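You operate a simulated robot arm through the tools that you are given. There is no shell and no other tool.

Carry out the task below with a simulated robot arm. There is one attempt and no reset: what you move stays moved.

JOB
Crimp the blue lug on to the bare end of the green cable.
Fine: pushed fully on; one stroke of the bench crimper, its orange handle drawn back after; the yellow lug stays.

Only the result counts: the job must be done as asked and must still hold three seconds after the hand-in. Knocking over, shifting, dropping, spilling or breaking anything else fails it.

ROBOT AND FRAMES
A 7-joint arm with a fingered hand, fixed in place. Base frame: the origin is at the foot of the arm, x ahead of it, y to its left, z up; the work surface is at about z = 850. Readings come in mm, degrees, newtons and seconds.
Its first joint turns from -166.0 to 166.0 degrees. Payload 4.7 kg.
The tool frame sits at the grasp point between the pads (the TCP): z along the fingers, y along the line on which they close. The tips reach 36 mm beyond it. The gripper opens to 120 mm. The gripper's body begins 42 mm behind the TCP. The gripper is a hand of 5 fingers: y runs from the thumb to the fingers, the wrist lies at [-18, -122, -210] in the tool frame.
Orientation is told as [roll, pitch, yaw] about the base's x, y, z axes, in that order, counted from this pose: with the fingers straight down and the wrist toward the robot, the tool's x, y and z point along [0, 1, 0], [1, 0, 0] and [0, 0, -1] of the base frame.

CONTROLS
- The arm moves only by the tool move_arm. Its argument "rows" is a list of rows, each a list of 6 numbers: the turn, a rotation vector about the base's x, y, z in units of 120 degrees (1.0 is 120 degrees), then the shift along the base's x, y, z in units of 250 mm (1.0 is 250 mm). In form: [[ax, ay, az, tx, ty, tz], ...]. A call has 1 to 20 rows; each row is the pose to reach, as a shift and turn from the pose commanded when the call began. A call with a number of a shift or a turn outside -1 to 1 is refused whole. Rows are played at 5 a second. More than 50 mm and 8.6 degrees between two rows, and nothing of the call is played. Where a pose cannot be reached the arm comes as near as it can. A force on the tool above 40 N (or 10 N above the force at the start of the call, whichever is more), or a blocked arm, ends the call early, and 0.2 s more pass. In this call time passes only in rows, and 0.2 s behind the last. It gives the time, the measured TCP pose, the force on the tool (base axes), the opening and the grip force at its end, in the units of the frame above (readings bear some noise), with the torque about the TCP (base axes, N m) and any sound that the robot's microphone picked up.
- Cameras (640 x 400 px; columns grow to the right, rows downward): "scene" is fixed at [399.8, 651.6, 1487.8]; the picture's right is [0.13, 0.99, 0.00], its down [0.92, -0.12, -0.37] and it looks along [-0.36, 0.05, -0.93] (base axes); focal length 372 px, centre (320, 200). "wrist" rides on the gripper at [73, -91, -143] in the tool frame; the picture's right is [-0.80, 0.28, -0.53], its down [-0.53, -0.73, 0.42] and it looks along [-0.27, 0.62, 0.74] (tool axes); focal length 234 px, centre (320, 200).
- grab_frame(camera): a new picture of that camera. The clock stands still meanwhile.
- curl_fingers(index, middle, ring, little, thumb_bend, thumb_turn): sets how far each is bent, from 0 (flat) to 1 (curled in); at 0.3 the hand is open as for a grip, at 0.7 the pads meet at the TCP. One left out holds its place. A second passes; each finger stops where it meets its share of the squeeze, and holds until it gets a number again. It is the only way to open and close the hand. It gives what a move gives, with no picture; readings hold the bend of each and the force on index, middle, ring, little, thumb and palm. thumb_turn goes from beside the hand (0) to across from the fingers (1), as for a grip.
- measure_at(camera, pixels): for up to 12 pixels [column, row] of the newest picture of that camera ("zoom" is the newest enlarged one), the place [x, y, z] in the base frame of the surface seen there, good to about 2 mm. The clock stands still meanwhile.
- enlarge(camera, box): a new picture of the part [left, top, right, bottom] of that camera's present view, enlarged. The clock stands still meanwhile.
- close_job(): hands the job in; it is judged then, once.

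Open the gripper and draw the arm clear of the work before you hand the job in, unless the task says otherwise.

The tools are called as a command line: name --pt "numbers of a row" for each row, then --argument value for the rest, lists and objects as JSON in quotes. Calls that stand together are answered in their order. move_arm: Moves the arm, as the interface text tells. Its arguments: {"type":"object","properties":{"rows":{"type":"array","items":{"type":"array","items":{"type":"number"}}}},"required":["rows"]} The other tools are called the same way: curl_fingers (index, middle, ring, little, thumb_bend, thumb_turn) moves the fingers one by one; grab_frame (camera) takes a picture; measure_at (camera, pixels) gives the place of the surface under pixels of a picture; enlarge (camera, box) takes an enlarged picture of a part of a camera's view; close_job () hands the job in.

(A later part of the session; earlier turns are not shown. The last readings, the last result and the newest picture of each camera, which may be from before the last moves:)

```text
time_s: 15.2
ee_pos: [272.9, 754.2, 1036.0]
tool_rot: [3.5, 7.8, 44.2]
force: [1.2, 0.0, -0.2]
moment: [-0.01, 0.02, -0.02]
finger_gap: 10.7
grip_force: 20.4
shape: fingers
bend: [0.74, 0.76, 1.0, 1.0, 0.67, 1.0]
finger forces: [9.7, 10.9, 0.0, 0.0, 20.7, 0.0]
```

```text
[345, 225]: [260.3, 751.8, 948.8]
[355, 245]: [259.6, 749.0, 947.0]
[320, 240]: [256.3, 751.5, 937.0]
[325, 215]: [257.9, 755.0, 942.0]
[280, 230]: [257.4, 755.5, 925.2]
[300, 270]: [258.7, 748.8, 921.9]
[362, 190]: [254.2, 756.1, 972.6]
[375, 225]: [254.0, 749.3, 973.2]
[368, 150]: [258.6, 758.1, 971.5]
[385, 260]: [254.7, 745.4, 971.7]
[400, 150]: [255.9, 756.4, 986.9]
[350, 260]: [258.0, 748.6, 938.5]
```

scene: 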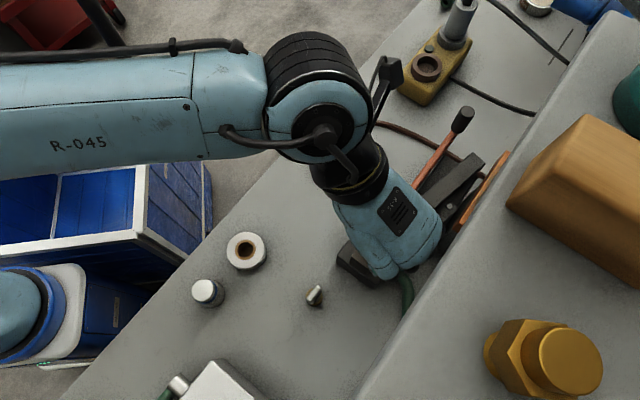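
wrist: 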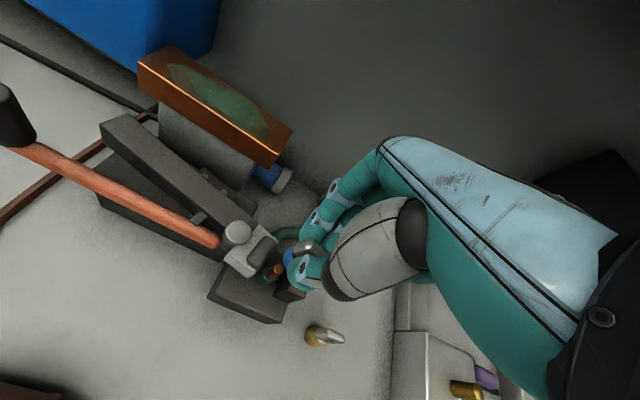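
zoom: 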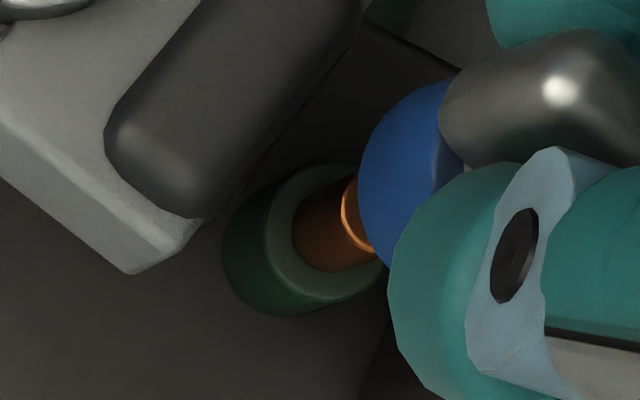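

Rim centre (≈443,197) minus copper top (≈380,215) follows the vertical direction in the picture, so alignment is within ~1.5 mm. I descend 17 mm until just above the copper, where the ambiguity vanishes.

move_arm --pt "0 0 0 0 0 -0.02" --pt "0 0 0 0 0 -0.04" --pt "0 0 0 0 0 -0.056" --pt "0 0 0 0 0 -0.068" --pt "0 0 0 0 0 -0.068"

enlarge --camera "wrist" --box '[258, 236, 298, 286]'

measure_at --camera "zoom" --pixels '[[362, 190], [375, 225], [368, 150], [385, 260], [400, 150], [350, 235], [340, 215], [320, 240], [330, 260], [300, 250], [300, 200], [280, 230]]'

```text
time_s: 16.4
ee_pos: [273.6, 754.9, 1019.7]
tool_rot: [3.5, 7.9, 44.2]
force: [0.0, -0.1, -0.6]
moment: [0.01, -0.01, 0.01]
finger_gap: 10.7
grip_force: 20.9
shape: fingers
bend: [0.74, 0.76, 1.0, 1.0, 0.67, 1.0]
finger forces: [9.6, 10.8, 0.1, 0.0, 20.6, 0.1]
```

```text
8.00 times, centred on (278, 261) of wrist
```

zoom: 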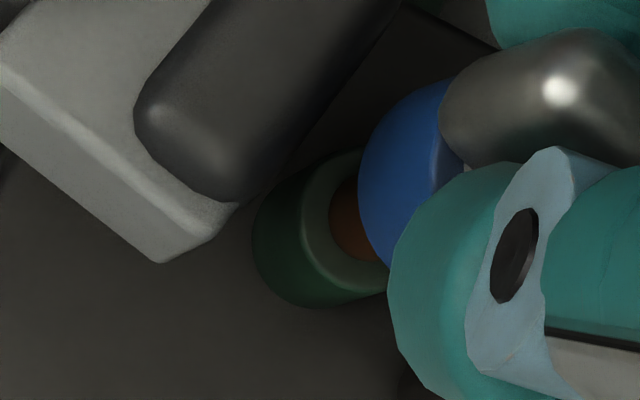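

```text
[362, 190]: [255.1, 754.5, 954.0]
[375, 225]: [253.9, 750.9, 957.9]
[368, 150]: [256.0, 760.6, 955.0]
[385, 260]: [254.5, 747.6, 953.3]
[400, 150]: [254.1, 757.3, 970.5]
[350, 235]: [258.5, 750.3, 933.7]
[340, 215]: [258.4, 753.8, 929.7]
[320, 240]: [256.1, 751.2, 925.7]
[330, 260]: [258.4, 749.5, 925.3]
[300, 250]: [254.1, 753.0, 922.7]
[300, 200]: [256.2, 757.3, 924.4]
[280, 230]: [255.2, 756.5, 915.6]
```

Rim and copper still line up within about 1 mm; I nudge (−0.7,+0.3) mm and lower in small steps watching the force.

move_arm --pt "0 0 0 -0.0028 0.0012 -0.004" --pt "0 0 0 -0.0028 0.0012 -0.008" --pt "0 0 0 -0.0028 0.0012 -0.012" --pt "0 0 0 -0.0028 0.0012 -0.016" --pt "0 0 0 -0.0028 0.0012 -0.02"

enlarge --camera "wrist" --box '[258, 236, 298, 286]'

```text
time_s: 17.6
ee_pos: [273.6, 754.7, 1013.8]
tool_rot: [3.6, 7.8, 44.2]
force: [0.7, -0.1, -0.5]
moment: [-0.04, -0.03, 0.02]
finger_gap: 10.9
grip_force: 20.5
shape: fingers
bend: [0.74, 0.76, 1.0, 1.0, 0.67, 1.0]
finger forces: [9.6, 10.8, 0.1, 0.0, 20.7, 0.0]
```

```text
8.00 times, centred on (278, 261) of wrist
```

zoom: 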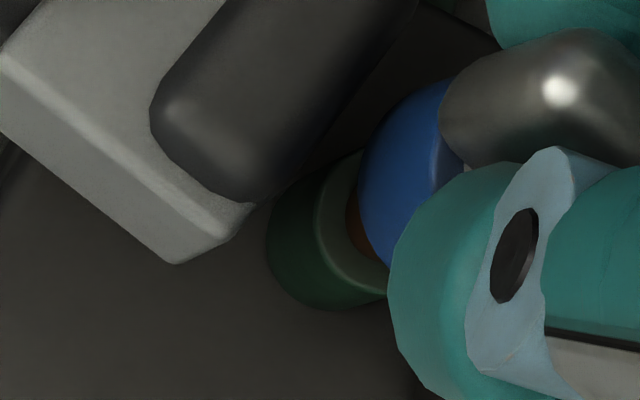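

Still no contact force; the rim should be at copper height now. I lower 4 mm more.

move_arm --pt "0 0 0 0 0 -0.004" --pt "0 0 0 0 0 -0.008" --pt "0 0 0 0 0 -0.012" --pt "0 0 0 0 0 -0.016"

enlarge --camera "wrist" --box '[258, 236, 298, 286]'

```text
time_s: 18.6
ee_pos: [272.5, 755.3, 1010.4]
tool_rot: [3.5, 7.8, 44.2]
force: [-0.4, -0.4, -0.4]
moment: [0.02, 0.01, 0.0]
finger_gap: 10.9
grip_force: 20.4
shape: fingers
bend: [0.74, 0.76, 1.0, 1.0, 0.67, 1.0]
finger forces: [9.7, 10.7, 0.0, 0.0, 20.6, 0.0]
```

```text
8.00 times, centred on (278, 261) of wrist
```

zoom: 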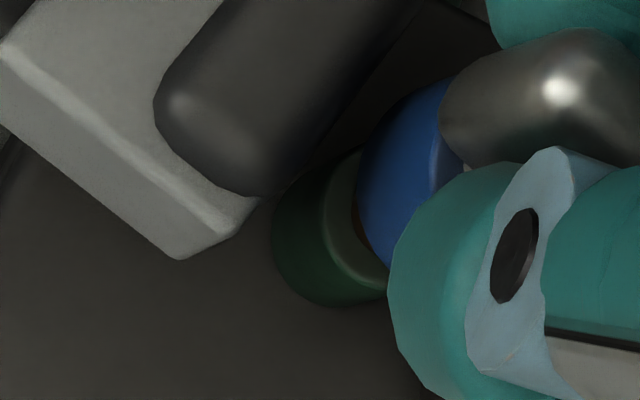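

The pictures put the mouth about 1–2 mm above the copper top. I lower 3 mm more, watching for force.

move_arm --pt "0 0 0 0 0 -0.004" --pt "0 0 0 0 0 -0.008" --pt "0 0 0 0 0 -0.012"

enlarge --camera "wrist" --box '[258, 236, 298, 286]'

```text
time_s: 19.4
ee_pos: [272.6, 754.6, 1006.4]
tool_rot: [3.4, 7.7, 44.2]
force: [0.1, -0.4, -0.4]
moment: [0.0, 0.04, -0.02]
finger_gap: 10.6
grip_force: 20.5
shape: fingers
bend: [0.74, 0.76, 1.0, 1.0, 0.67, 1.0]
finger forces: [9.7, 10.7, 0.1, 0.0, 20.7, 0.1]
```

```text
8.00 times, centred on (278, 261) of wrist
```

zoom: 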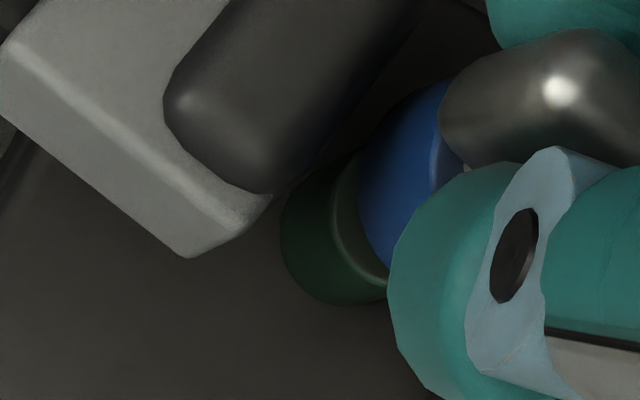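

No force at z=1006 and the rim is now below where the copper top is, so the copper is entering the bore. I continue 6 mm.

move_arm --pt "0 0 0 0 0 -0.004" --pt "0 0 0 0 0 -0.008" --pt "0 0 0 0 0 -0.012" --pt "0 0 0 0 0 -0.016" --pt "0 0 0 0 0 -0.02" --pt "0 0 0 0 0 -0.024"

enlarge --camera "wrist" --box '[258, 236, 298, 286]'

```text
time_s: 20.8
ee_pos: [272.6, 754.4, 1000.5]
tool_rot: [3.5, 7.8, 44.2]
force: [-0.4, -0.1, 0.3]
moment: [0.01, -0.01, 0.0]
finger_gap: 10.5
grip_force: 20.3
shape: fingers
bend: [0.74, 0.76, 1.0, 1.0, 0.67, 1.0]
finger forces: [9.7, 10.8, 0.1, 0.0, 20.8, 0.1]
```

```text
8.00 times, centred on (278, 261) of wrist
```

zoom: 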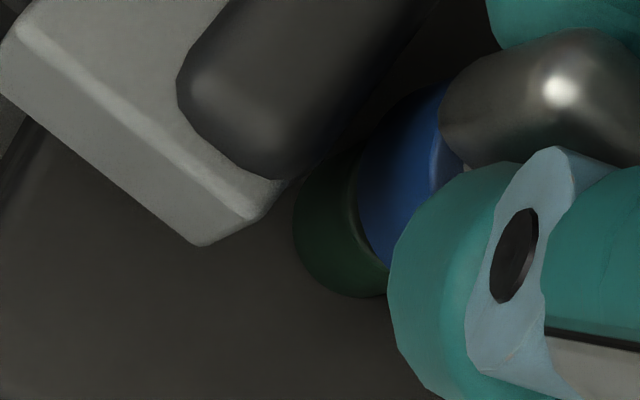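

No force still; shoulder and rim are converging (about 12 mm left). I continue 7 mm down.

move_arm --pt "0 0 0 0 0 -0.004" --pt "0 0 0 0 0 -0.008" --pt "0 0 0 0 0 -0.012" --pt "0 0 0 0 0 -0.016" --pt "0 0 0 0 0 -0.02" --pt "0 0 0 0 0 -0.024" --pt "0 0 0 0 0 -0.028"

enlarge --camera "wrist" --box '[245, 225, 325, 305]'

```text
time_s: 22.4
ee_pos: [273.1, 754.8, 994.2]
tool_rot: [3.5, 7.8, 44.2]
force: [-0.2, -0.3, -0.5]
moment: [0.01, 0.04, 0.04]
finger_gap: 11.0
grip_force: 20.6
shape: fingers
bend: [0.74, 0.76, 1.0, 1.0, 0.67, 1.0]
finger forces: [9.7, 10.9, 0.0, 0.1, 20.7, 0.0]
```

```text
5.00 times, centred on (285, 265) of wrist
```

zoom: 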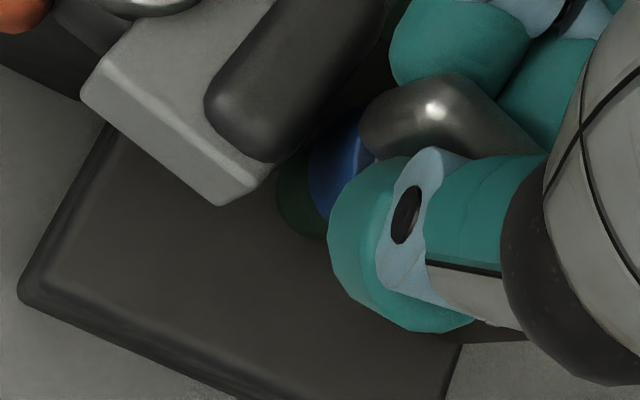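

Insertion goes on freely; index tip is still clear of the dark ram pad. I lower in 1 mm rows another 6 mm.

move_arm --pt "0 0 0 0 0 -0.004" --pt "0 0 0 0 0 -0.008" --pt "0 0 0 0 0 -0.012" --pt "0 0 0 0 0 -0.016" --pt "0 0 0 0 0 -0.02" --pt "0 0 0 0 0 -0.024"

enlarge --camera "wrist" --box '[245, 225, 325, 305]'

```text
time_s: 23.8
ee_pos: [273.0, 755.1, 991.7]
tool_rot: [3.8, 7.6, 44.3]
force: [2.6, 2.5, 21.4]
moment: [-0.09, 0.14, 0.01]
finger_gap: 10.6
grip_force: 23.9
shape: fingers
bend: [0.74, 0.77, 1.0, 1.0, 0.67, 1.0]
finger forces: [11.6, 14.2, 0.0, 0.0, 22.1, 0.0]
```

```text
5.00 times, centred on (285, 265) of wrist
```

zoom: 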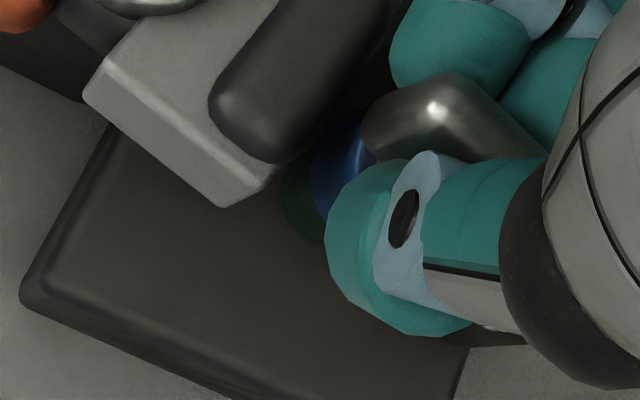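

There's 21 N of upward force at z=991.7, with finger forces risen – the lug is bearing on something, likely the shoulder. I check the 8x view.

enlarge --camera "wrist" --box '[258, 236, 298, 286]'

measure_at --camera "zoom" --pixels '[[375, 225], [390, 180], [385, 250], [370, 200], [350, 240], [330, 200], [365, 230], [380, 260], [550, 90], [440, 140], [290, 100], [420, 90]]'

```text
8.00 times, centred on (278, 261) of wrist
```

zoom: 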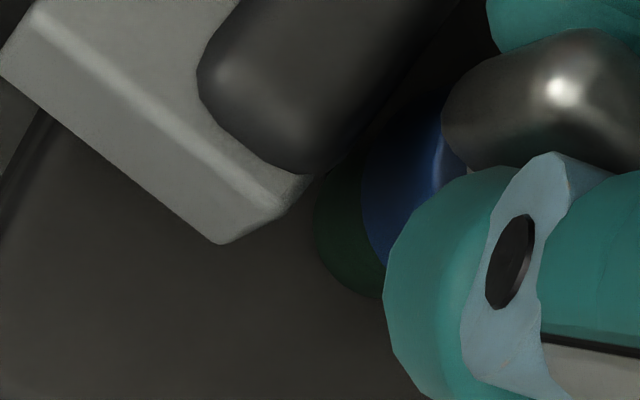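

```text
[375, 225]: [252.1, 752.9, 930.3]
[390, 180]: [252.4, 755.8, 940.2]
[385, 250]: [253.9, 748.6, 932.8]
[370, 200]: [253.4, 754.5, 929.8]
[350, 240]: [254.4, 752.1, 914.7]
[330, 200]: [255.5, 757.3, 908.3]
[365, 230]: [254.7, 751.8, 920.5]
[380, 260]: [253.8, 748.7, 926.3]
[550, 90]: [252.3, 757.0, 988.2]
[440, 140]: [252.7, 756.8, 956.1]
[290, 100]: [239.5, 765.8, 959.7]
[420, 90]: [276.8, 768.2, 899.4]
```

The blue barrel now meets the green insulation directly; the slide was free and then stopped hard. I relieve the load by raising the command 4 mm before releasing.

move_arm --pt "0 0 0 0 0 0.008" --pt "0 0 0 0 0 0.014"

enlarge --camera "wrist" --box '[258, 236, 298, 286]'

```text
time_s: 24.4
ee_pos: [273.2, 755.5, 991.4]
tool_rot: [3.5, 7.8, 44.2]
force: [1.2, 7.6, 11.8]
moment: [0.09, 0.05, -0.05]
finger_gap: 10.3
grip_force: 23.0
shape: fingers
bend: [0.74, 0.77, 1.0, 1.0, 0.67, 1.0]
finger forces: [12.4, 12.7, 0.1, 0.0, 20.4, 0.0]
```

```text
8.00 times, centred on (278, 261) of wrist
```

zoom: 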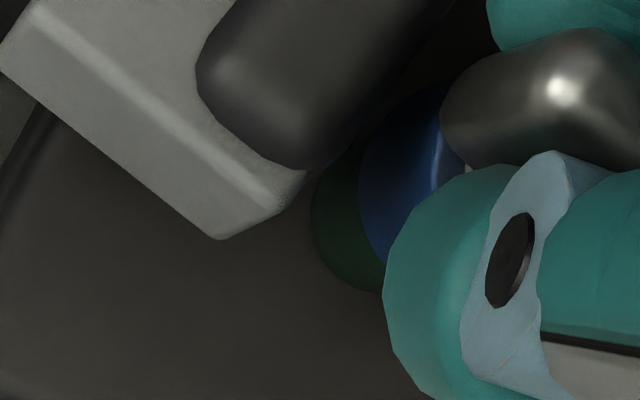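

Force fell to about 12 N with a y component of 7.6 N. I raise 1.5 mm more and then open the three digits gradually.

move_arm --pt "0 0 0 0 0 0.004" --pt "0 0 0 0 0 0.006"

curl_fingers --index 0.66 --middle 0.66 --thumb_bend 0.64

enlarge --camera "wrist" --box '[245, 225, 325, 305]'

```text
time_s: 25.0
ee_pos: [274.0, 755.4, 992.3]
tool_rot: [3.4, 7.9, 44.2]
force: [-0.7, 2.1, 0.4]
moment: [0.05, 0.05, -0.06]
finger_gap: 10.7
grip_force: 20.4
shape: fingers
bend: [0.74, 0.76, 1.0, 1.0, 0.67, 1.0]
finger forces: [10.5, 9.8, 0.1, 0.0, 19.8, 0.1]
```

```text
time_s: 26.0
ee_pos: [272.8, 754.4, 994.5]
tool_rot: [3.4, 7.8, 44.3]
force: [-0.6, 0.4, -0.1]
moment: [0.01, 0.01, 0.0]
finger_gap: 18.4
grip_force: 0.1
shape: fingers
bend: [0.66, 0.66, 1.0, 1.0, 0.64, 1.0]
finger forces: [0.1, 0.0, 0.0, 0.1, 0.0, 0.0]
```

```text
5.00 times, centred on (285, 265) of wrist
```

zoom: 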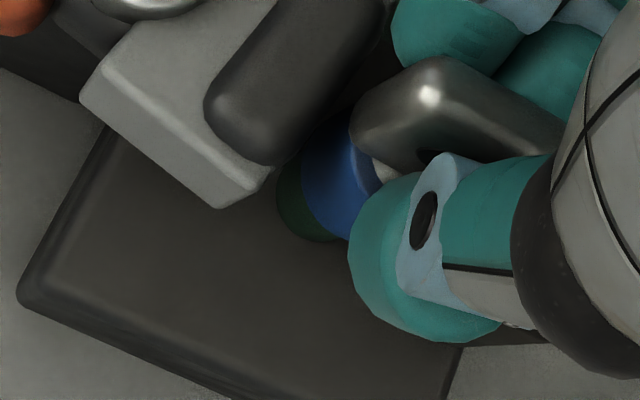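

The lug stays on the cable, digits released. I open a bit more and raise the hand straight up clear.

curl_fingers --index 0.58 --middle 0.58 --thumb_bend 0.58

move_arm --pt "0 0 0 0 0 0.03" --pt "0 0 0 0 0 0.07" --pt "0 0 0 0 0 0.12" --pt "0 0 0 0 0 0.2" --pt "0 0 0 0 0 0.3" --pt "0 0 0 0 0 0.4"

grab_frame --camera "wrist"

grab_frame --camera "scene"

```text
time_s: 27.0
ee_pos: [273.0, 755.0, 994.1]
tool_rot: [3.5, 7.8, 44.1]
force: [-0.1, 0.3, 0.8]
moment: [0.02, 0.05, 0.0]
finger_gap: 41.4
grip_force: 0.0
shape: fingers
bend: [0.57, 0.57, 1.0, 1.0, 0.57, 1.0]
finger forces: [0.0, 0.1, 0.1, 0.1, 0.0, 0.0]
```

```text
time_s: 28.4
ee_pos: [272.7, 755.1, 1094.4]
tool_rot: [3.4, 7.8, 44.2]
force: [0.5, 0.7, -0.8]
moment: [0.03, -0.01, 0.02]
finger_gap: 41.5
grip_force: 0.2
shape: fingers
bend: [0.57, 0.57, 1.0, 1.0, 0.57, 1.0]
finger forces: [0.0, 0.0, 0.0, 0.0, 0.0, 0.0]
```

```text
taken
```

wrist: 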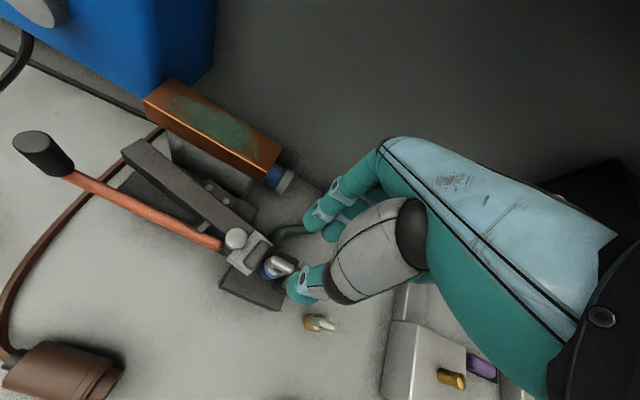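

```text
taken
```

scene: 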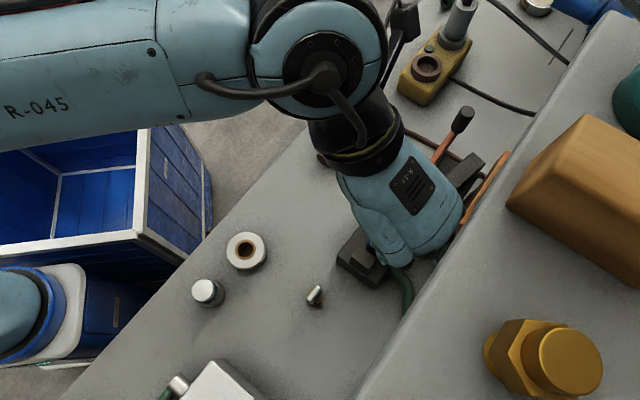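

The hand is clear. I back it away toward the robot and level it so that the cameras see the seated lug.

move_arm --pt "0 0 0 -0.08 -0.06 0.02" --pt "0.006 -0.0166 0 -0.16 -0.12 0.04" --pt "0.012 -0.0333 0 -0.24 -0.18 0.04" --pt "0.018 -0.05 0 -0.32 -0.24 0.04" --pt "0.0241 -0.0666 0 -0.4 -0.3 0.04" --pt "0.0241 -0.0666 0 -0.5 -0.4 0.04"

enlarge --camera "scene" --box '[350, 210, 410, 270]'

measure_at --camera "zoom" --pixels '[[320, 100], [300, 120], [280, 150], [300, 200], [290, 230], [270, 220], [320, 220], [260, 250], [340, 130], [250, 180]]'

grab_frame --camera "wrist"

```text
time_s: 29.8
ee_pos: [148.2, 654.1, 1102.2]
tool_rot: [0.0, 0.1, 44.0]
force: [0.0, 0.4, -0.9]
moment: [0.0, 0.01, -0.02]
finger_gap: 41.2
grip_force: 0.1
shape: fingers
bend: [0.57, 0.57, 1.0, 1.0, 0.57, 1.0]
finger forces: [0.0, 0.0, 0.0, 0.0, 0.1, 0.1]
```

```text
6.67 times, centred on (380, 240) of scene
```

zoom: 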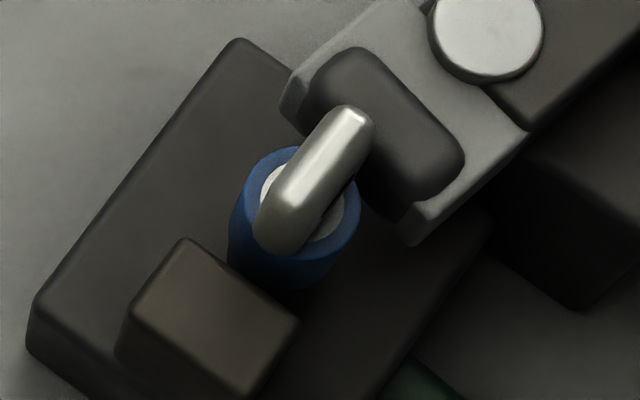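

```text
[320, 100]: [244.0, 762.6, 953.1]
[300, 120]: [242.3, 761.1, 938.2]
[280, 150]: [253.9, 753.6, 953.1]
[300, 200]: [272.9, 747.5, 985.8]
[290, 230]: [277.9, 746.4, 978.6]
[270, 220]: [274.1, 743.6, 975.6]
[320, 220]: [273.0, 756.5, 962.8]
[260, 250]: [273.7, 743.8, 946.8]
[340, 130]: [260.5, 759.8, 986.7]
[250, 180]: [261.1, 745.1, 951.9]
```

```text
taken
```

wrist: 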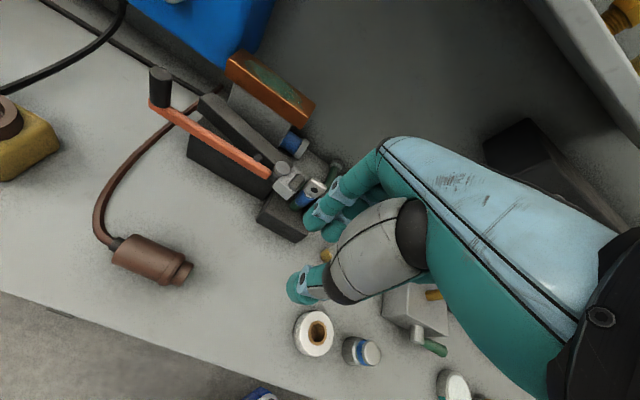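

From the scene zoom the lug is upright over the cable (tongue top mid ≈(266.7,753.6,986)), but z suggests it could be a couple mm shy of the shoulder. I check the junction in the wrist view near (310,195).

enlarge --camera "wrist" --box '[265, 160, 335, 240]'

measure_at --camera "zoom" --pixels '[[300, 190], [310, 220], [325, 240], [340, 200], [285, 215], [360, 150], [380, 130], [290, 240], [330, 265], [350, 230]]'

```text
5.00 times, centred on (300, 200) of wrist
```

zoom: 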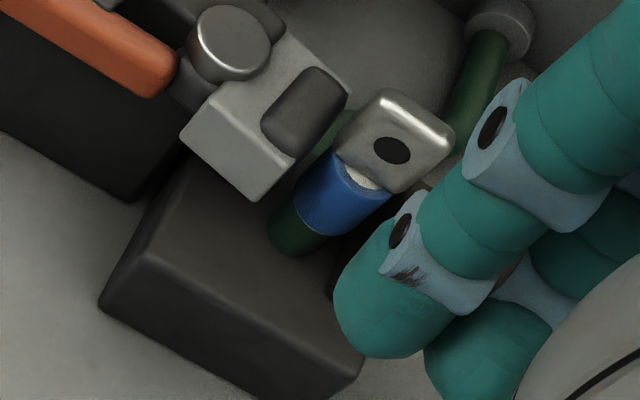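

```text
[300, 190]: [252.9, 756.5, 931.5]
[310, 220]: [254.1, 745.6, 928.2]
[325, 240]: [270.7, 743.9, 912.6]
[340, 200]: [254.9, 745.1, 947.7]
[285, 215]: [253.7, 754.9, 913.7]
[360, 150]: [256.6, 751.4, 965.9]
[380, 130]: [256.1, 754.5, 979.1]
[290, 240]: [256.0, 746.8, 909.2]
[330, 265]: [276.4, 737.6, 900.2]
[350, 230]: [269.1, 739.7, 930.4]
```

A nice side view: blue over green with no copper visible. I zoom in closer on the junction.

enlarge --camera "wrist" --box '[290, 182, 322, 218]'

measure_at --camera "zoom" --pixels '[[250, 160], [265, 195], [290, 225], [320, 245], [250, 230], [300, 250], [345, 170], [400, 130], [230, 240], [260, 280]]'

```text
11.11 times, centred on (306, 200) of wrist
```

zoom: 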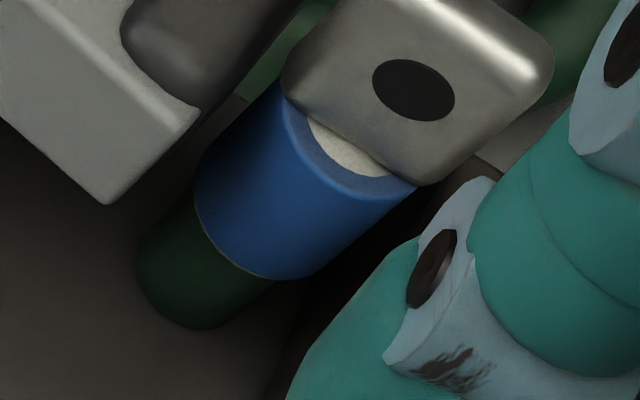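

```text
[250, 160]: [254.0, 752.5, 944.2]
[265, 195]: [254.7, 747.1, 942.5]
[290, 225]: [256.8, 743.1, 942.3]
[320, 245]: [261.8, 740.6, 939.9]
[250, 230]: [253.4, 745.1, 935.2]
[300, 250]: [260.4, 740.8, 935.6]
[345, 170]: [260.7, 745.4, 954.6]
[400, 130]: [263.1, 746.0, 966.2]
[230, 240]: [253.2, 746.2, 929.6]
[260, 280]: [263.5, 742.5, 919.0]
```

The barrel sits flush on the green insulation and upright; the hard stop plus this view say it is fully on. Next, the lever: I zoom on the mechanism to understand how it moves.

enlarge --camera "wrist" --box '[140, 55, 320, 215]'

enlarge --camera "wrist" --box '[230, 140, 310, 210]'

enlarge --camera "scene" --box '[380, 140, 490, 250]'

```text
2.50 times, centred on (230, 135) of wrist
```

zoom: 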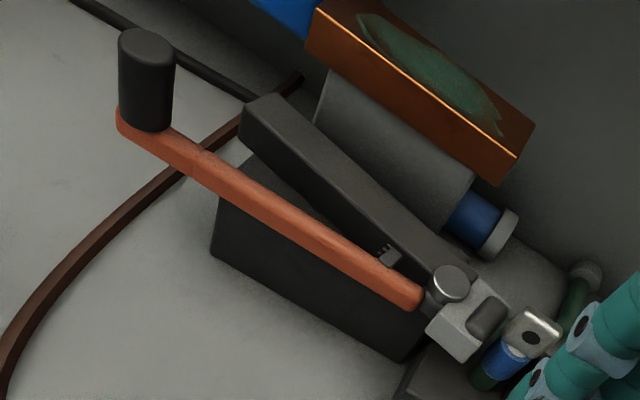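

```text
5.71 times, centred on (270, 175) of wrist
```

zoom: 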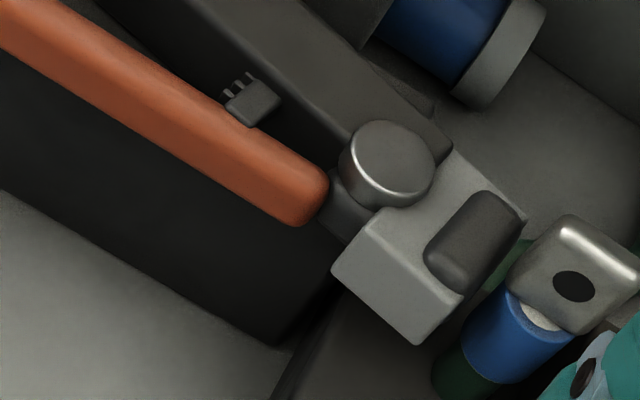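

```text
3.64 times, centred on (435, 195) of scene
```

zoom: 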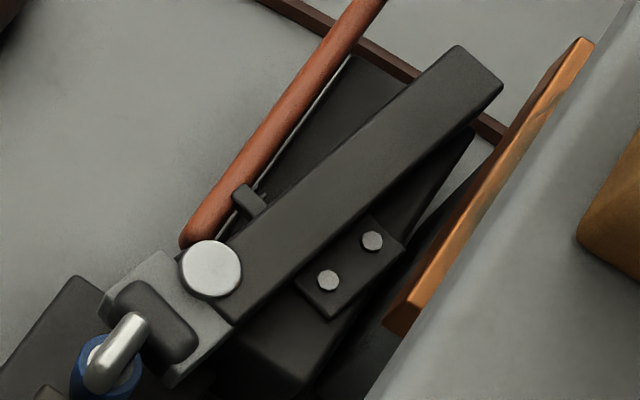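

The lever pivots at the steel pin (≈(233,802)), and a toothed stop sits between it and the bolted bar, so it should swing away from the bar (toward the robot). I measure the knob, the surroundings (blue machine, tablet) to check hand clearance.

grab_frame --camera "wrist"

measure_at --camera "wrist" --pixels '[[160, 72], [153, 85], [170, 85], [160, 100], [155, 108], [175, 118], [228, 62], [230, 52], [180, 5], [225, 58], [205, 105], [262, 155]]'

measure_at --camera "wrist" --pixels '[[150, 70], [168, 72], [160, 66], [240, 165], [200, 150], [215, 150], [190, 118], [235, 20], [130, 0], [312, 100], [288, 168], [255, 170]]'

```text
taken
```

wrist: 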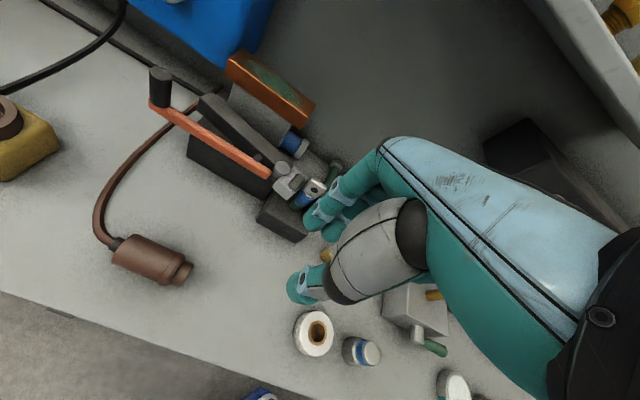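

```text
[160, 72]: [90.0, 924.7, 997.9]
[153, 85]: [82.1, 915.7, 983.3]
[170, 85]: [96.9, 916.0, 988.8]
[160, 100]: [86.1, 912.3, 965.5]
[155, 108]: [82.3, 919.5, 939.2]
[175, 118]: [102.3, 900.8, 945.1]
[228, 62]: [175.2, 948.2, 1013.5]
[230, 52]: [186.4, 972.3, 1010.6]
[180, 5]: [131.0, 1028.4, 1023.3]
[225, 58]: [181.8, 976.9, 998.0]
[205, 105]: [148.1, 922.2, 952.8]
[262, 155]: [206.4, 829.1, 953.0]
```

```text
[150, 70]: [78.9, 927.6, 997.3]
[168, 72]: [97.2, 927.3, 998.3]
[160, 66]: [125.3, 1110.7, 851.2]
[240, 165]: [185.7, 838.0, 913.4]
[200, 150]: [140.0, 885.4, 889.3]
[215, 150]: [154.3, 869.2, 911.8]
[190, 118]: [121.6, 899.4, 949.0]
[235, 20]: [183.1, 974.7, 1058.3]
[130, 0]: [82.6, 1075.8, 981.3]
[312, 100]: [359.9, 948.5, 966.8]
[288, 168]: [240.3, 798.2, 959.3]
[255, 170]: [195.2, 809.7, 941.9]
```

Knob axis ≈(89,925), radius ≈11, z 948–998; clearance to the blue machine is about 100 mm. I carry the open hand toward the knob at height, turning to yaw 49 so that fingers and thumb straddle it along its swing direction.

curl_fingers --index 0.52 --middle 0.52 --thumb_bend 0.52

move_arm --pt "0 0 0.005 -0.023 0.1 0" --pt "0 0 0.01 -0.046 0.2 0" --pt "0 0 0.015 -0.07 0.3 0" --pt "0 0 0.02 -0.093 0.4 0" --pt "0 0 0.025 -0.116 0.5 0" --pt "0 0 0.03 -0.139 0.6 0" --pt "0 0 0.035 -0.162 0.7 0" --pt "0 0 0.04 -0.185 0.8 0"

grab_frame --camera "wrist"

grab_frame --camera "scene"

```text
time_s: 30.8
ee_pos: [148.1, 655.0, 1102.6]
tool_rot: [0.0, 0.0, 44.0]
force: [0.1, -0.2, 0.4]
moment: [0.01, -0.01, -0.03]
finger_gap: 56.1
grip_force: 0.1
shape: fingers
bend: [0.52, 0.52, 1.0, 1.0, 0.52, 1.0]
finger forces: [0.0, 0.1, 0.0, 0.0, 0.1, 0.0]
```

```text
time_s: 32.6
ee_pos: [102.0, 855.5, 1104.5]
tool_rot: [0.1, 0.0, 48.7]
force: [0.3, -0.4, 1.8]
moment: [-0.01, 0.01, -0.01]
finger_gap: 56.6
grip_force: 0.0
shape: fingers
bend: [0.52, 0.52, 1.0, 1.0, 0.52, 1.0]
finger forces: [0.0, 0.1, 0.0, 0.0, 0.0, 0.1]
```

```text
taken
```

wrist: 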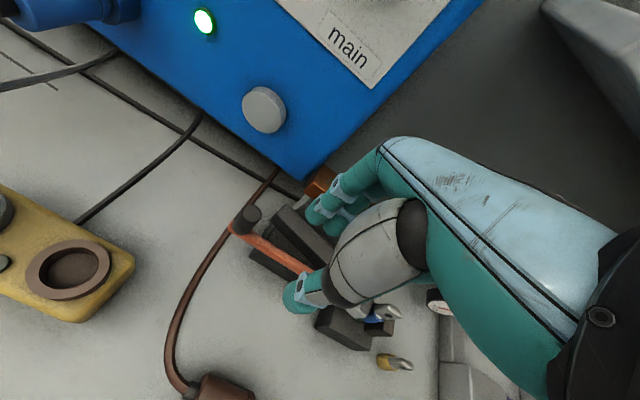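

```text
taken
```

scene: 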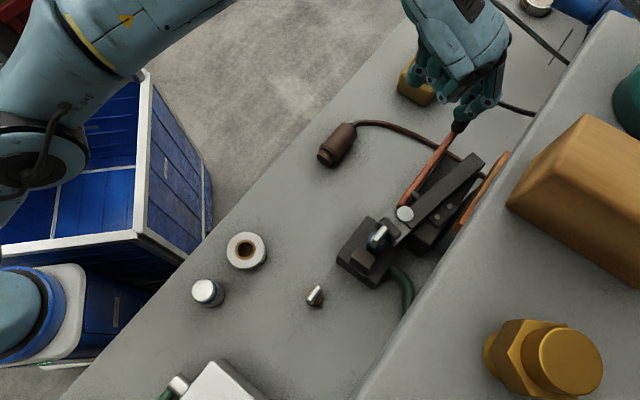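

Scene shows the lug standing on the cable and the hand nearing the knob. I move the last 70 mm over the knob, staying high.

move_arm --pt "0 0 0 -0.012 0.07 0" --pt "0 0 0 -0.024 0.14 0" --pt "0 0 0 -0.036 0.21 -0.02" --pt "0 0 0 -0.048 0.28 -0.06" --pt "0 0 0 -0.048 0.28 -0.12" --pt "0 0 0 -0.048 0.28 -0.16"

grab_frame --camera "wrist"

enlarge --camera "wrist" --box '[240, 170, 360, 320]'

enlarge --camera "scene" --box '[400, 30, 540, 170]'

```text
time_s: 34.0
ee_pos: [95.5, 884.7, 1072.1]
tool_rot: [0.1, -0.1, 48.8]
force: [0.5, -0.3, 0.8]
moment: [-0.03, 0.0, 0.01]
finger_gap: 56.5
grip_force: 0.0
shape: fingers
bend: [0.52, 0.52, 1.0, 1.0, 0.52, 1.0]
finger forces: [0.0, 0.1, 0.1, 0.0, 0.0, 0.1]
out of reach, approached as far as the arm can: row 1, 2, 3, 4, 5, 6
```

```text
taken
```

wrist: 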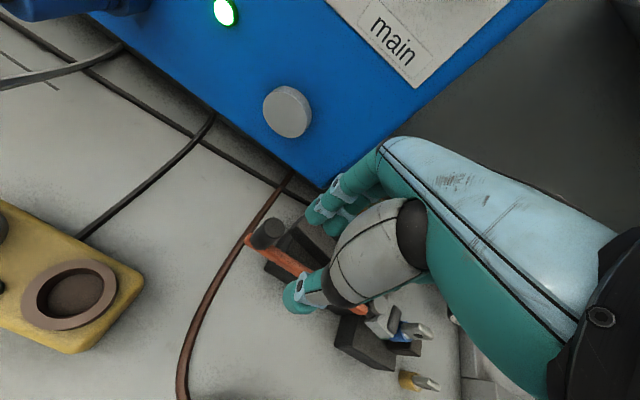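

```text
2.67 times, centred on (300, 245) of wrist
```

zoom: 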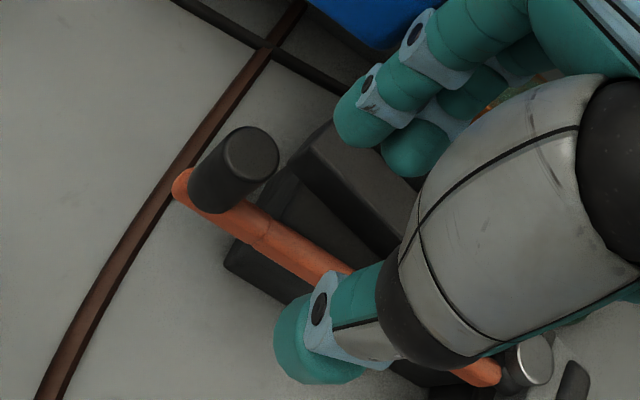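

```text
2.86 times, centred on (470, 100) of scene
```

zoom: 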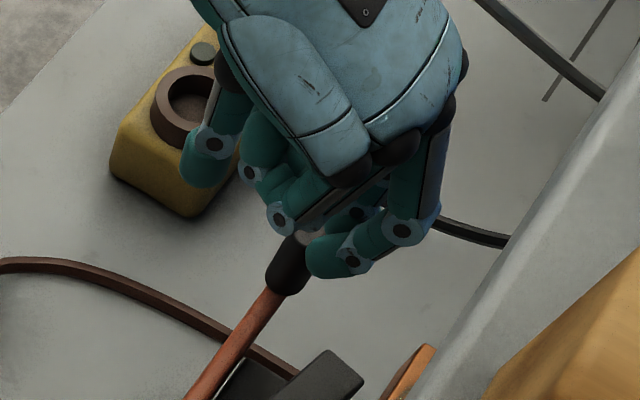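

The arm couldn't stretch that far at this height: TCP is at (95.5,884.7,1072). Lower gives more reach, so I go down to just above the knob top and see.

move_arm --pt "0 0 0 0 0 -0.04" --pt "0 0 0 0 0 -0.08" --pt "0 0 0 0 0 -0.08"

```text
time_s: 34.8
ee_pos: [96.0, 884.3, 1052.7]
tool_rot: [0.0, 0.1, 48.8]
force: [0.3, -0.3, -0.5]
moment: [0.04, 0.04, -0.02]
finger_gap: 56.1
grip_force: 0.0
shape: fingers
bend: [0.52, 0.52, 1.0, 1.0, 0.52, 1.0]
finger forces: [0.0, 0.0, 0.0, 0.0, 0.0, 0.0]
```

The command base follows the reached pose. I now ask for the remaining +40 mm in y at this lower height.

move_arm --pt "0 0 0 -0.006 0.04 0" --pt "0 0 0 -0.012 0.08 0" --pt "0 0 0 -0.018 0.12 0" --pt "0 0 0 -0.024 0.16 0"

```text
time_s: 35.8
ee_pos: [93.2, 899.4, 1047.0]
tool_rot: [0.0, 0.0, 48.8]
force: [-0.2, 0.5, 0.2]
moment: [0.0, -0.01, 0.01]
finger_gap: 56.3
grip_force: 0.0
shape: fingers
bend: [0.52, 0.52, 1.0, 1.0, 0.52, 1.0]
finger forces: [0.0, 0.1, 0.0, 0.1, 0.0, 0.1]
out of reach, approached as far as the arm can: row 2, 3, 4
```

Reach is marginal, so I tilt the hand 12° about base x (fingertips outward) to gain reach, while moving to over the knob.

move_arm --pt "0.03 0 0 -0.004 0.02 0" --pt "0.06 0 0 -0.008 0.05 0" --pt "0.1 0 0 -0.012 0.08 0" --pt "0.1 0 0 -0.014 0.1 0" --pt "0.1 0 0 -0.014 0.104 0"

enlarge --camera "wrist" --box '[240, 170, 360, 320]'

enlarge --camera "scene" --box '[400, 30, 540, 170]'

```text
time_s: 37.0
ee_pos: [89.3, 925.1, 1046.0]
tool_rot: [7.9, -8.9, 48.3]
force: [0.3, 0.1, -0.9]
moment: [-0.01, 0.02, -0.01]
finger_gap: 56.5
grip_force: 0.0
shape: fingers
bend: [0.52, 0.52, 1.0, 1.0, 0.52, 1.0]
finger forces: [0.0, 0.1, 0.1, 0.0, 0.0, 0.1]
```

```text
2.67 times, centred on (300, 245) of wrist
```

zoom: 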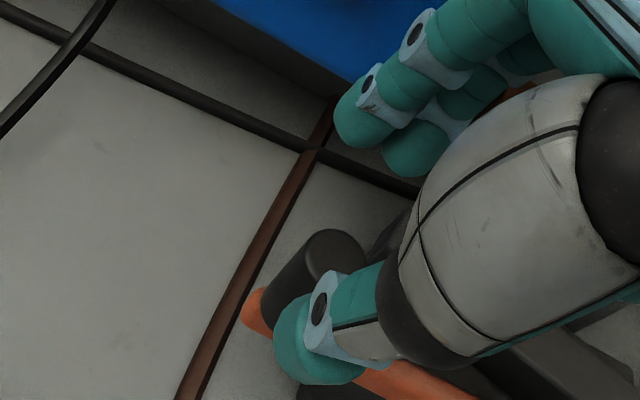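

```text
2.86 times, centred on (470, 100) of scene
```

zoom: 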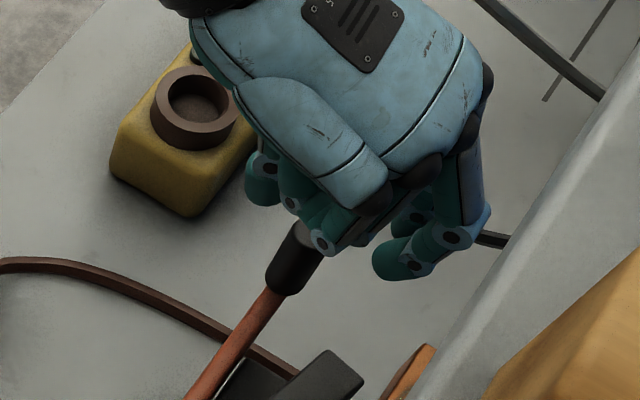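

TCP is over the knob; at tip level thumb and fingers straddle it with a few mm to spare after a −3 mm y correction. I descend in 10 mm rows watching force.

move_arm --pt "0 0 0 0 -0.012 -0.03" --pt "0 0 0 0 -0.012 -0.06" --pt "0 0 0 0 -0.012 -0.09" --pt "0 0 0 0 -0.012 -0.12" --pt "0 0 0 0 -0.012 -0.12"

enlarge --camera "wrist" --box '[240, 170, 360, 320]'

enlarge --camera "scene" --box '[400, 30, 540, 170]'

```text
time_s: 38.2
ee_pos: [89.0, 921.5, 1016.1]
tool_rot: [7.9, -8.9, 48.1]
force: [-0.6, -0.4, -0.1]
moment: [0.02, -0.02, -0.01]
finger_gap: 56.5
grip_force: 0.0
shape: fingers
bend: [0.52, 0.52, 1.0, 1.0, 0.52, 1.0]
finger forces: [0.0, 0.0, 0.0, 0.0, 0.1, 0.1]
```

```text
2.67 times, centred on (300, 245) of wrist
```

zoom: 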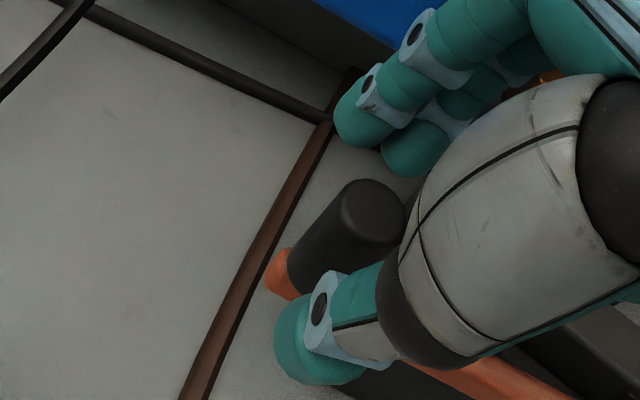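

```text
2.86 times, centred on (470, 100) of scene
```

zoom: 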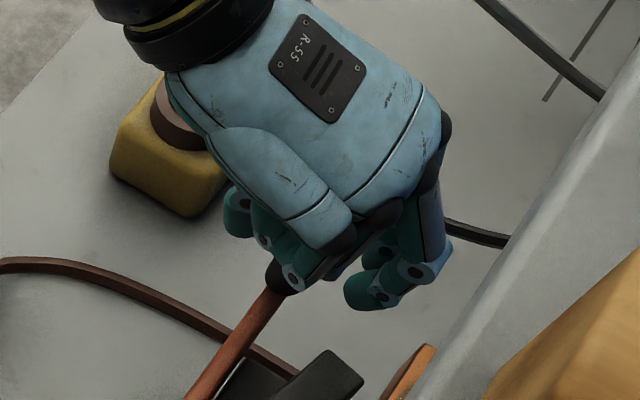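

The knob is between thumb and fingers with TCP at 1016. I go down 30 mm more.

move_arm --pt "0 0 0 0 0 -0.03" --pt "0 0 0 0 0 -0.06" --pt "0 0 0 0 0 -0.09" --pt "0 0 0 0 0 -0.12"

enlarge --camera "wrist" --box '[240, 170, 360, 320]'

grab_frame --camera "scene"

```text
time_s: 39.2
ee_pos: [88.6, 921.9, 986.6]
tool_rot: [8.0, -8.9, 48.2]
force: [-0.3, 0.4, -0.3]
moment: [-0.01, -0.03, -0.04]
finger_gap: 56.3
grip_force: 0.2
shape: fingers
bend: [0.52, 0.52, 1.0, 1.0, 0.52, 1.0]
finger forces: [0.0, 0.0, 0.0, 0.0, 0.1, 0.1]
```

```text
2.67 times, centred on (300, 245) of wrist
```

zoom: 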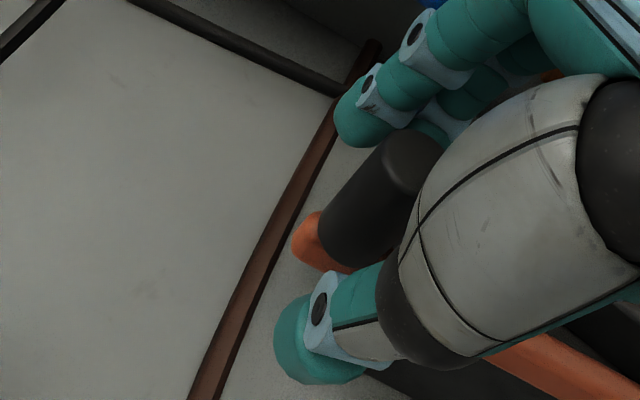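

```text
taken
```

scene: 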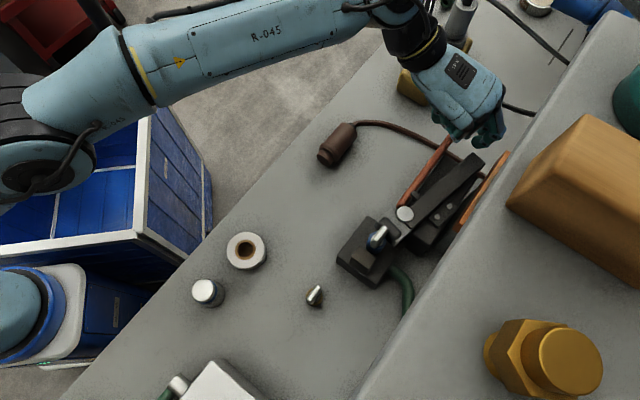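

The knob sits between the digits at (88.6,921.9). I close lightly around it.

curl_fingers --index 0.66 --middle 0.66 --thumb_bend 0.66

enlarge --camera "wrist" --box '[240, 170, 360, 320]'

```text
time_s: 40.2
ee_pos: [88.8, 921.2, 985.8]
tool_rot: [8.0, -8.9, 48.1]
force: [-2.4, -1.1, -1.1]
moment: [-0.03, 0.04, 0.03]
finger_gap: 22.4
grip_force: 1.7
shape: fingers
bend: [0.65, 0.66, 1.0, 1.0, 0.63, 1.0]
finger forces: [0.5, 0.2, 0.0, 0.0, 3.3, 0.0]
```

```text
2.67 times, centred on (300, 245) of wrist
```

zoom: 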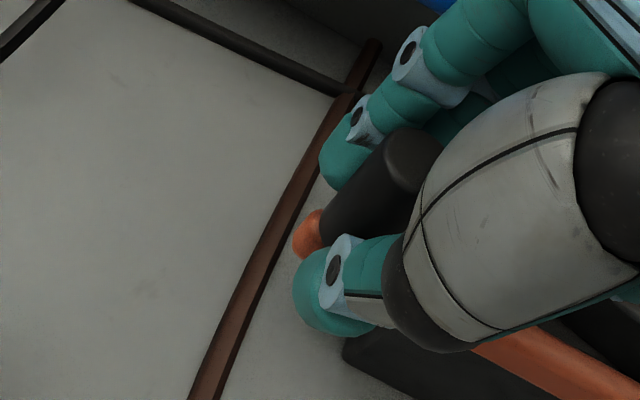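

All digits touch the 22 mm knob. I firm up the grip a little, then test a small pull along the CCW tangent (toward the robot).

curl_fingers --index 0.73 --middle 0.73 --thumb_bend 0.69

move_arm --pt "0 0 0 -0.005 -0.006 0" --pt "0 0 0 -0.01 -0.012 0" --pt "0 0 0 -0.016 -0.018 0" --pt "0 0 0 -0.021 -0.024 0"

enlarge --camera "scene" --box '[340, 90, 520, 270]'

```text
time_s: 41.2
ee_pos: [90.8, 922.8, 985.3]
tool_rot: [7.9, -8.9, 48.2]
force: [3.4, 6.4, -5.7]
moment: [0.05, 0.02, 0.01]
finger_gap: 19.9
grip_force: 12.1
shape: fingers
bend: [0.71, 0.67, 1.0, 1.0, 0.64, 1.0]
finger forces: [8.6, 6.7, 0.1, 0.1, 8.0, 0.0]
```

```text
time_s: 42.2
ee_pos: [86.8, 916.5, 986.6]
tool_rot: [8.0, -9.0, 48.0]
force: [12.7, 17.2, -7.1]
moment: [0.32, -0.29, 0.01]
finger_gap: 19.9
grip_force: 11.6
shape: fingers
bend: [0.71, 0.63, 1.0, 1.0, 0.67, 1.0]
finger forces: [10.7, 11.6, 0.1, 0.0, 1.9, 0.1]
```

```text
2.22 times, centred on (430, 180) of scene
```

zoom: 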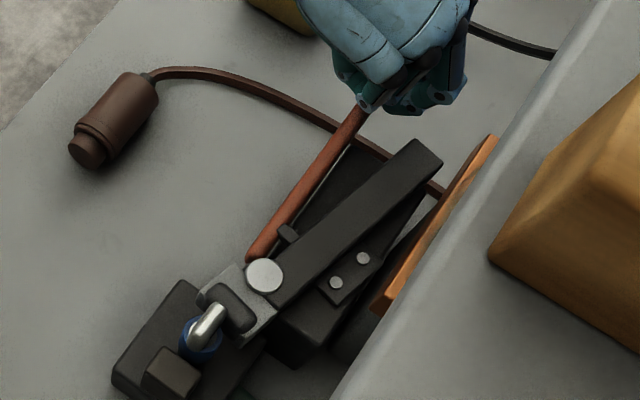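

The tool feels ~21 N opposing and the lever image hasn't visibly moved yet; fingers are giving slightly. I tighten the fingers and pull further along the same tangent.

curl_fingers --index 0.85 --middle 0.85 --thumb_bend 0.75

move_arm --pt "0 0 0 -0.005 -0.006 0" --pt "0 0 0 -0.01 -0.012 0" --pt "0 0 0 -0.016 -0.018 0"

enlarge --camera "scene" --box '[340, 90, 520, 270]'

```text
time_s: 43.2
ee_pos: [83.8, 916.2, 987.5]
tool_rot: [8.0, -9.0, 48.3]
force: [4.9, 7.7, 0.9]
moment: [0.18, -0.2, 0.03]
finger_gap: 14.5
grip_force: 15.4
shape: fingers
bend: [0.71, 0.63, 1.0, 1.0, 0.7, 1.0]
finger forces: [9.9, 12.2, 0.0, 0.0, 9.7, 0.0]
```

```text
time_s: 44.0
ee_pos: [82.2, 912.3, 986.6]
tool_rot: [8.0, -8.9, 48.1]
force: [11.8, 20.7, 5.4]
moment: [0.58, -0.44, 0.07]
finger_gap: 14.6
grip_force: 16.4
shape: fingers
bend: [0.71, 0.61, 1.0, 1.0, 0.71, 1.0]
finger forces: [13.3, 14.8, 0.1, 0.0, 4.8, 0.0]
```

```text
2.22 times, centred on (430, 180) of scene
```

zoom: 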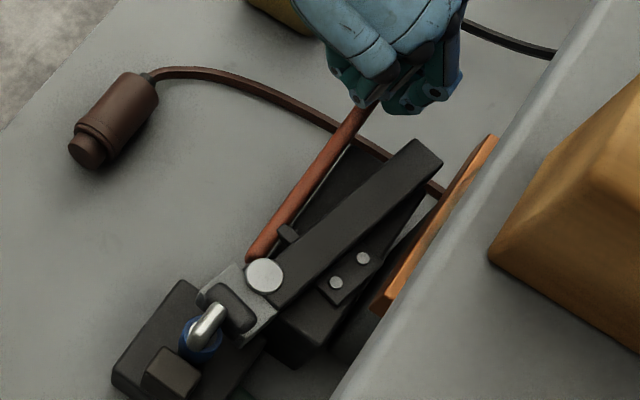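

The lever hasn't moved under ~24 N this way. I look closer at the toothed tab between lever and bar to judge the true direction.

enlarge --camera "scene" --box '[390, 170, 440, 220]'

measure_at --camera "zoom" --pixels '[[230, 180], [300, 205], [330, 215], [350, 240], [290, 235], [320, 190], [400, 230], [420, 120], [350, 140], [250, 220], [170, 300], [330, 130]]'

```text
8.00 times, centred on (415, 195) of scene
```

zoom: 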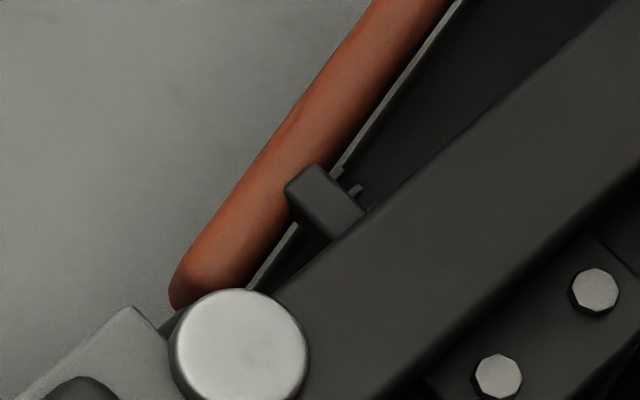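

```text
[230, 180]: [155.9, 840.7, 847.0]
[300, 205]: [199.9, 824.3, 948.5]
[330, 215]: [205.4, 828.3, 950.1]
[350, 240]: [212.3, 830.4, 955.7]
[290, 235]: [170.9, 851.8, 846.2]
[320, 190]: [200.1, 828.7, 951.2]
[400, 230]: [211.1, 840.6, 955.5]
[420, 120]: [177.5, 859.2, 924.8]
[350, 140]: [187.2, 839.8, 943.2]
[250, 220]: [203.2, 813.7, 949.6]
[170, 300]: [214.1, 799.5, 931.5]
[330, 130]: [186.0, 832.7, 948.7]
```

The tab overlaps the lever's edge and is toothed like a pliers' ratchet between a fixed and a moving handle, so the stroke is likely toward the dark bar. I relax the fingers and check the knob's place in the hand first.

curl_fingers --index 0.6 --middle 0.6 --thumb_bend 0.6

enlarge --camera "wrist" --box '[240, 170, 360, 320]'

measure_at --camera "zoom" --pixels '[[400, 150], [370, 190], [340, 220], [310, 240]]'

```text
time_s: 45.0
ee_pos: [79.6, 913.2, 986.1]
tool_rot: [8.0, -9.0, 48.3]
force: [3.4, 5.2, 3.6]
moment: [0.1, -0.1, 0.01]
finger_gap: 36.8
grip_force: 3.5
shape: fingers
bend: [0.57, 0.58, 1.0, 1.0, 0.6, 1.0]
finger forces: [4.4, 2.8, 0.0, 0.0, 0.0, 0.0]
```

```text
2.67 times, centred on (300, 245) of wrist
```

zoom: 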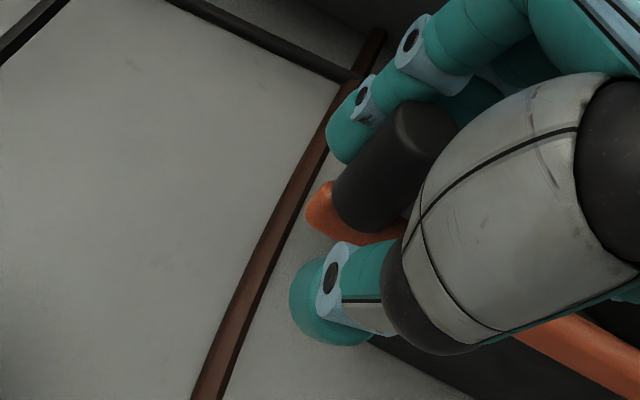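

```text
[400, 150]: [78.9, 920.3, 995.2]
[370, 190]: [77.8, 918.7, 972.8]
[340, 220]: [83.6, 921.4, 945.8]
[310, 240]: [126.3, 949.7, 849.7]
```

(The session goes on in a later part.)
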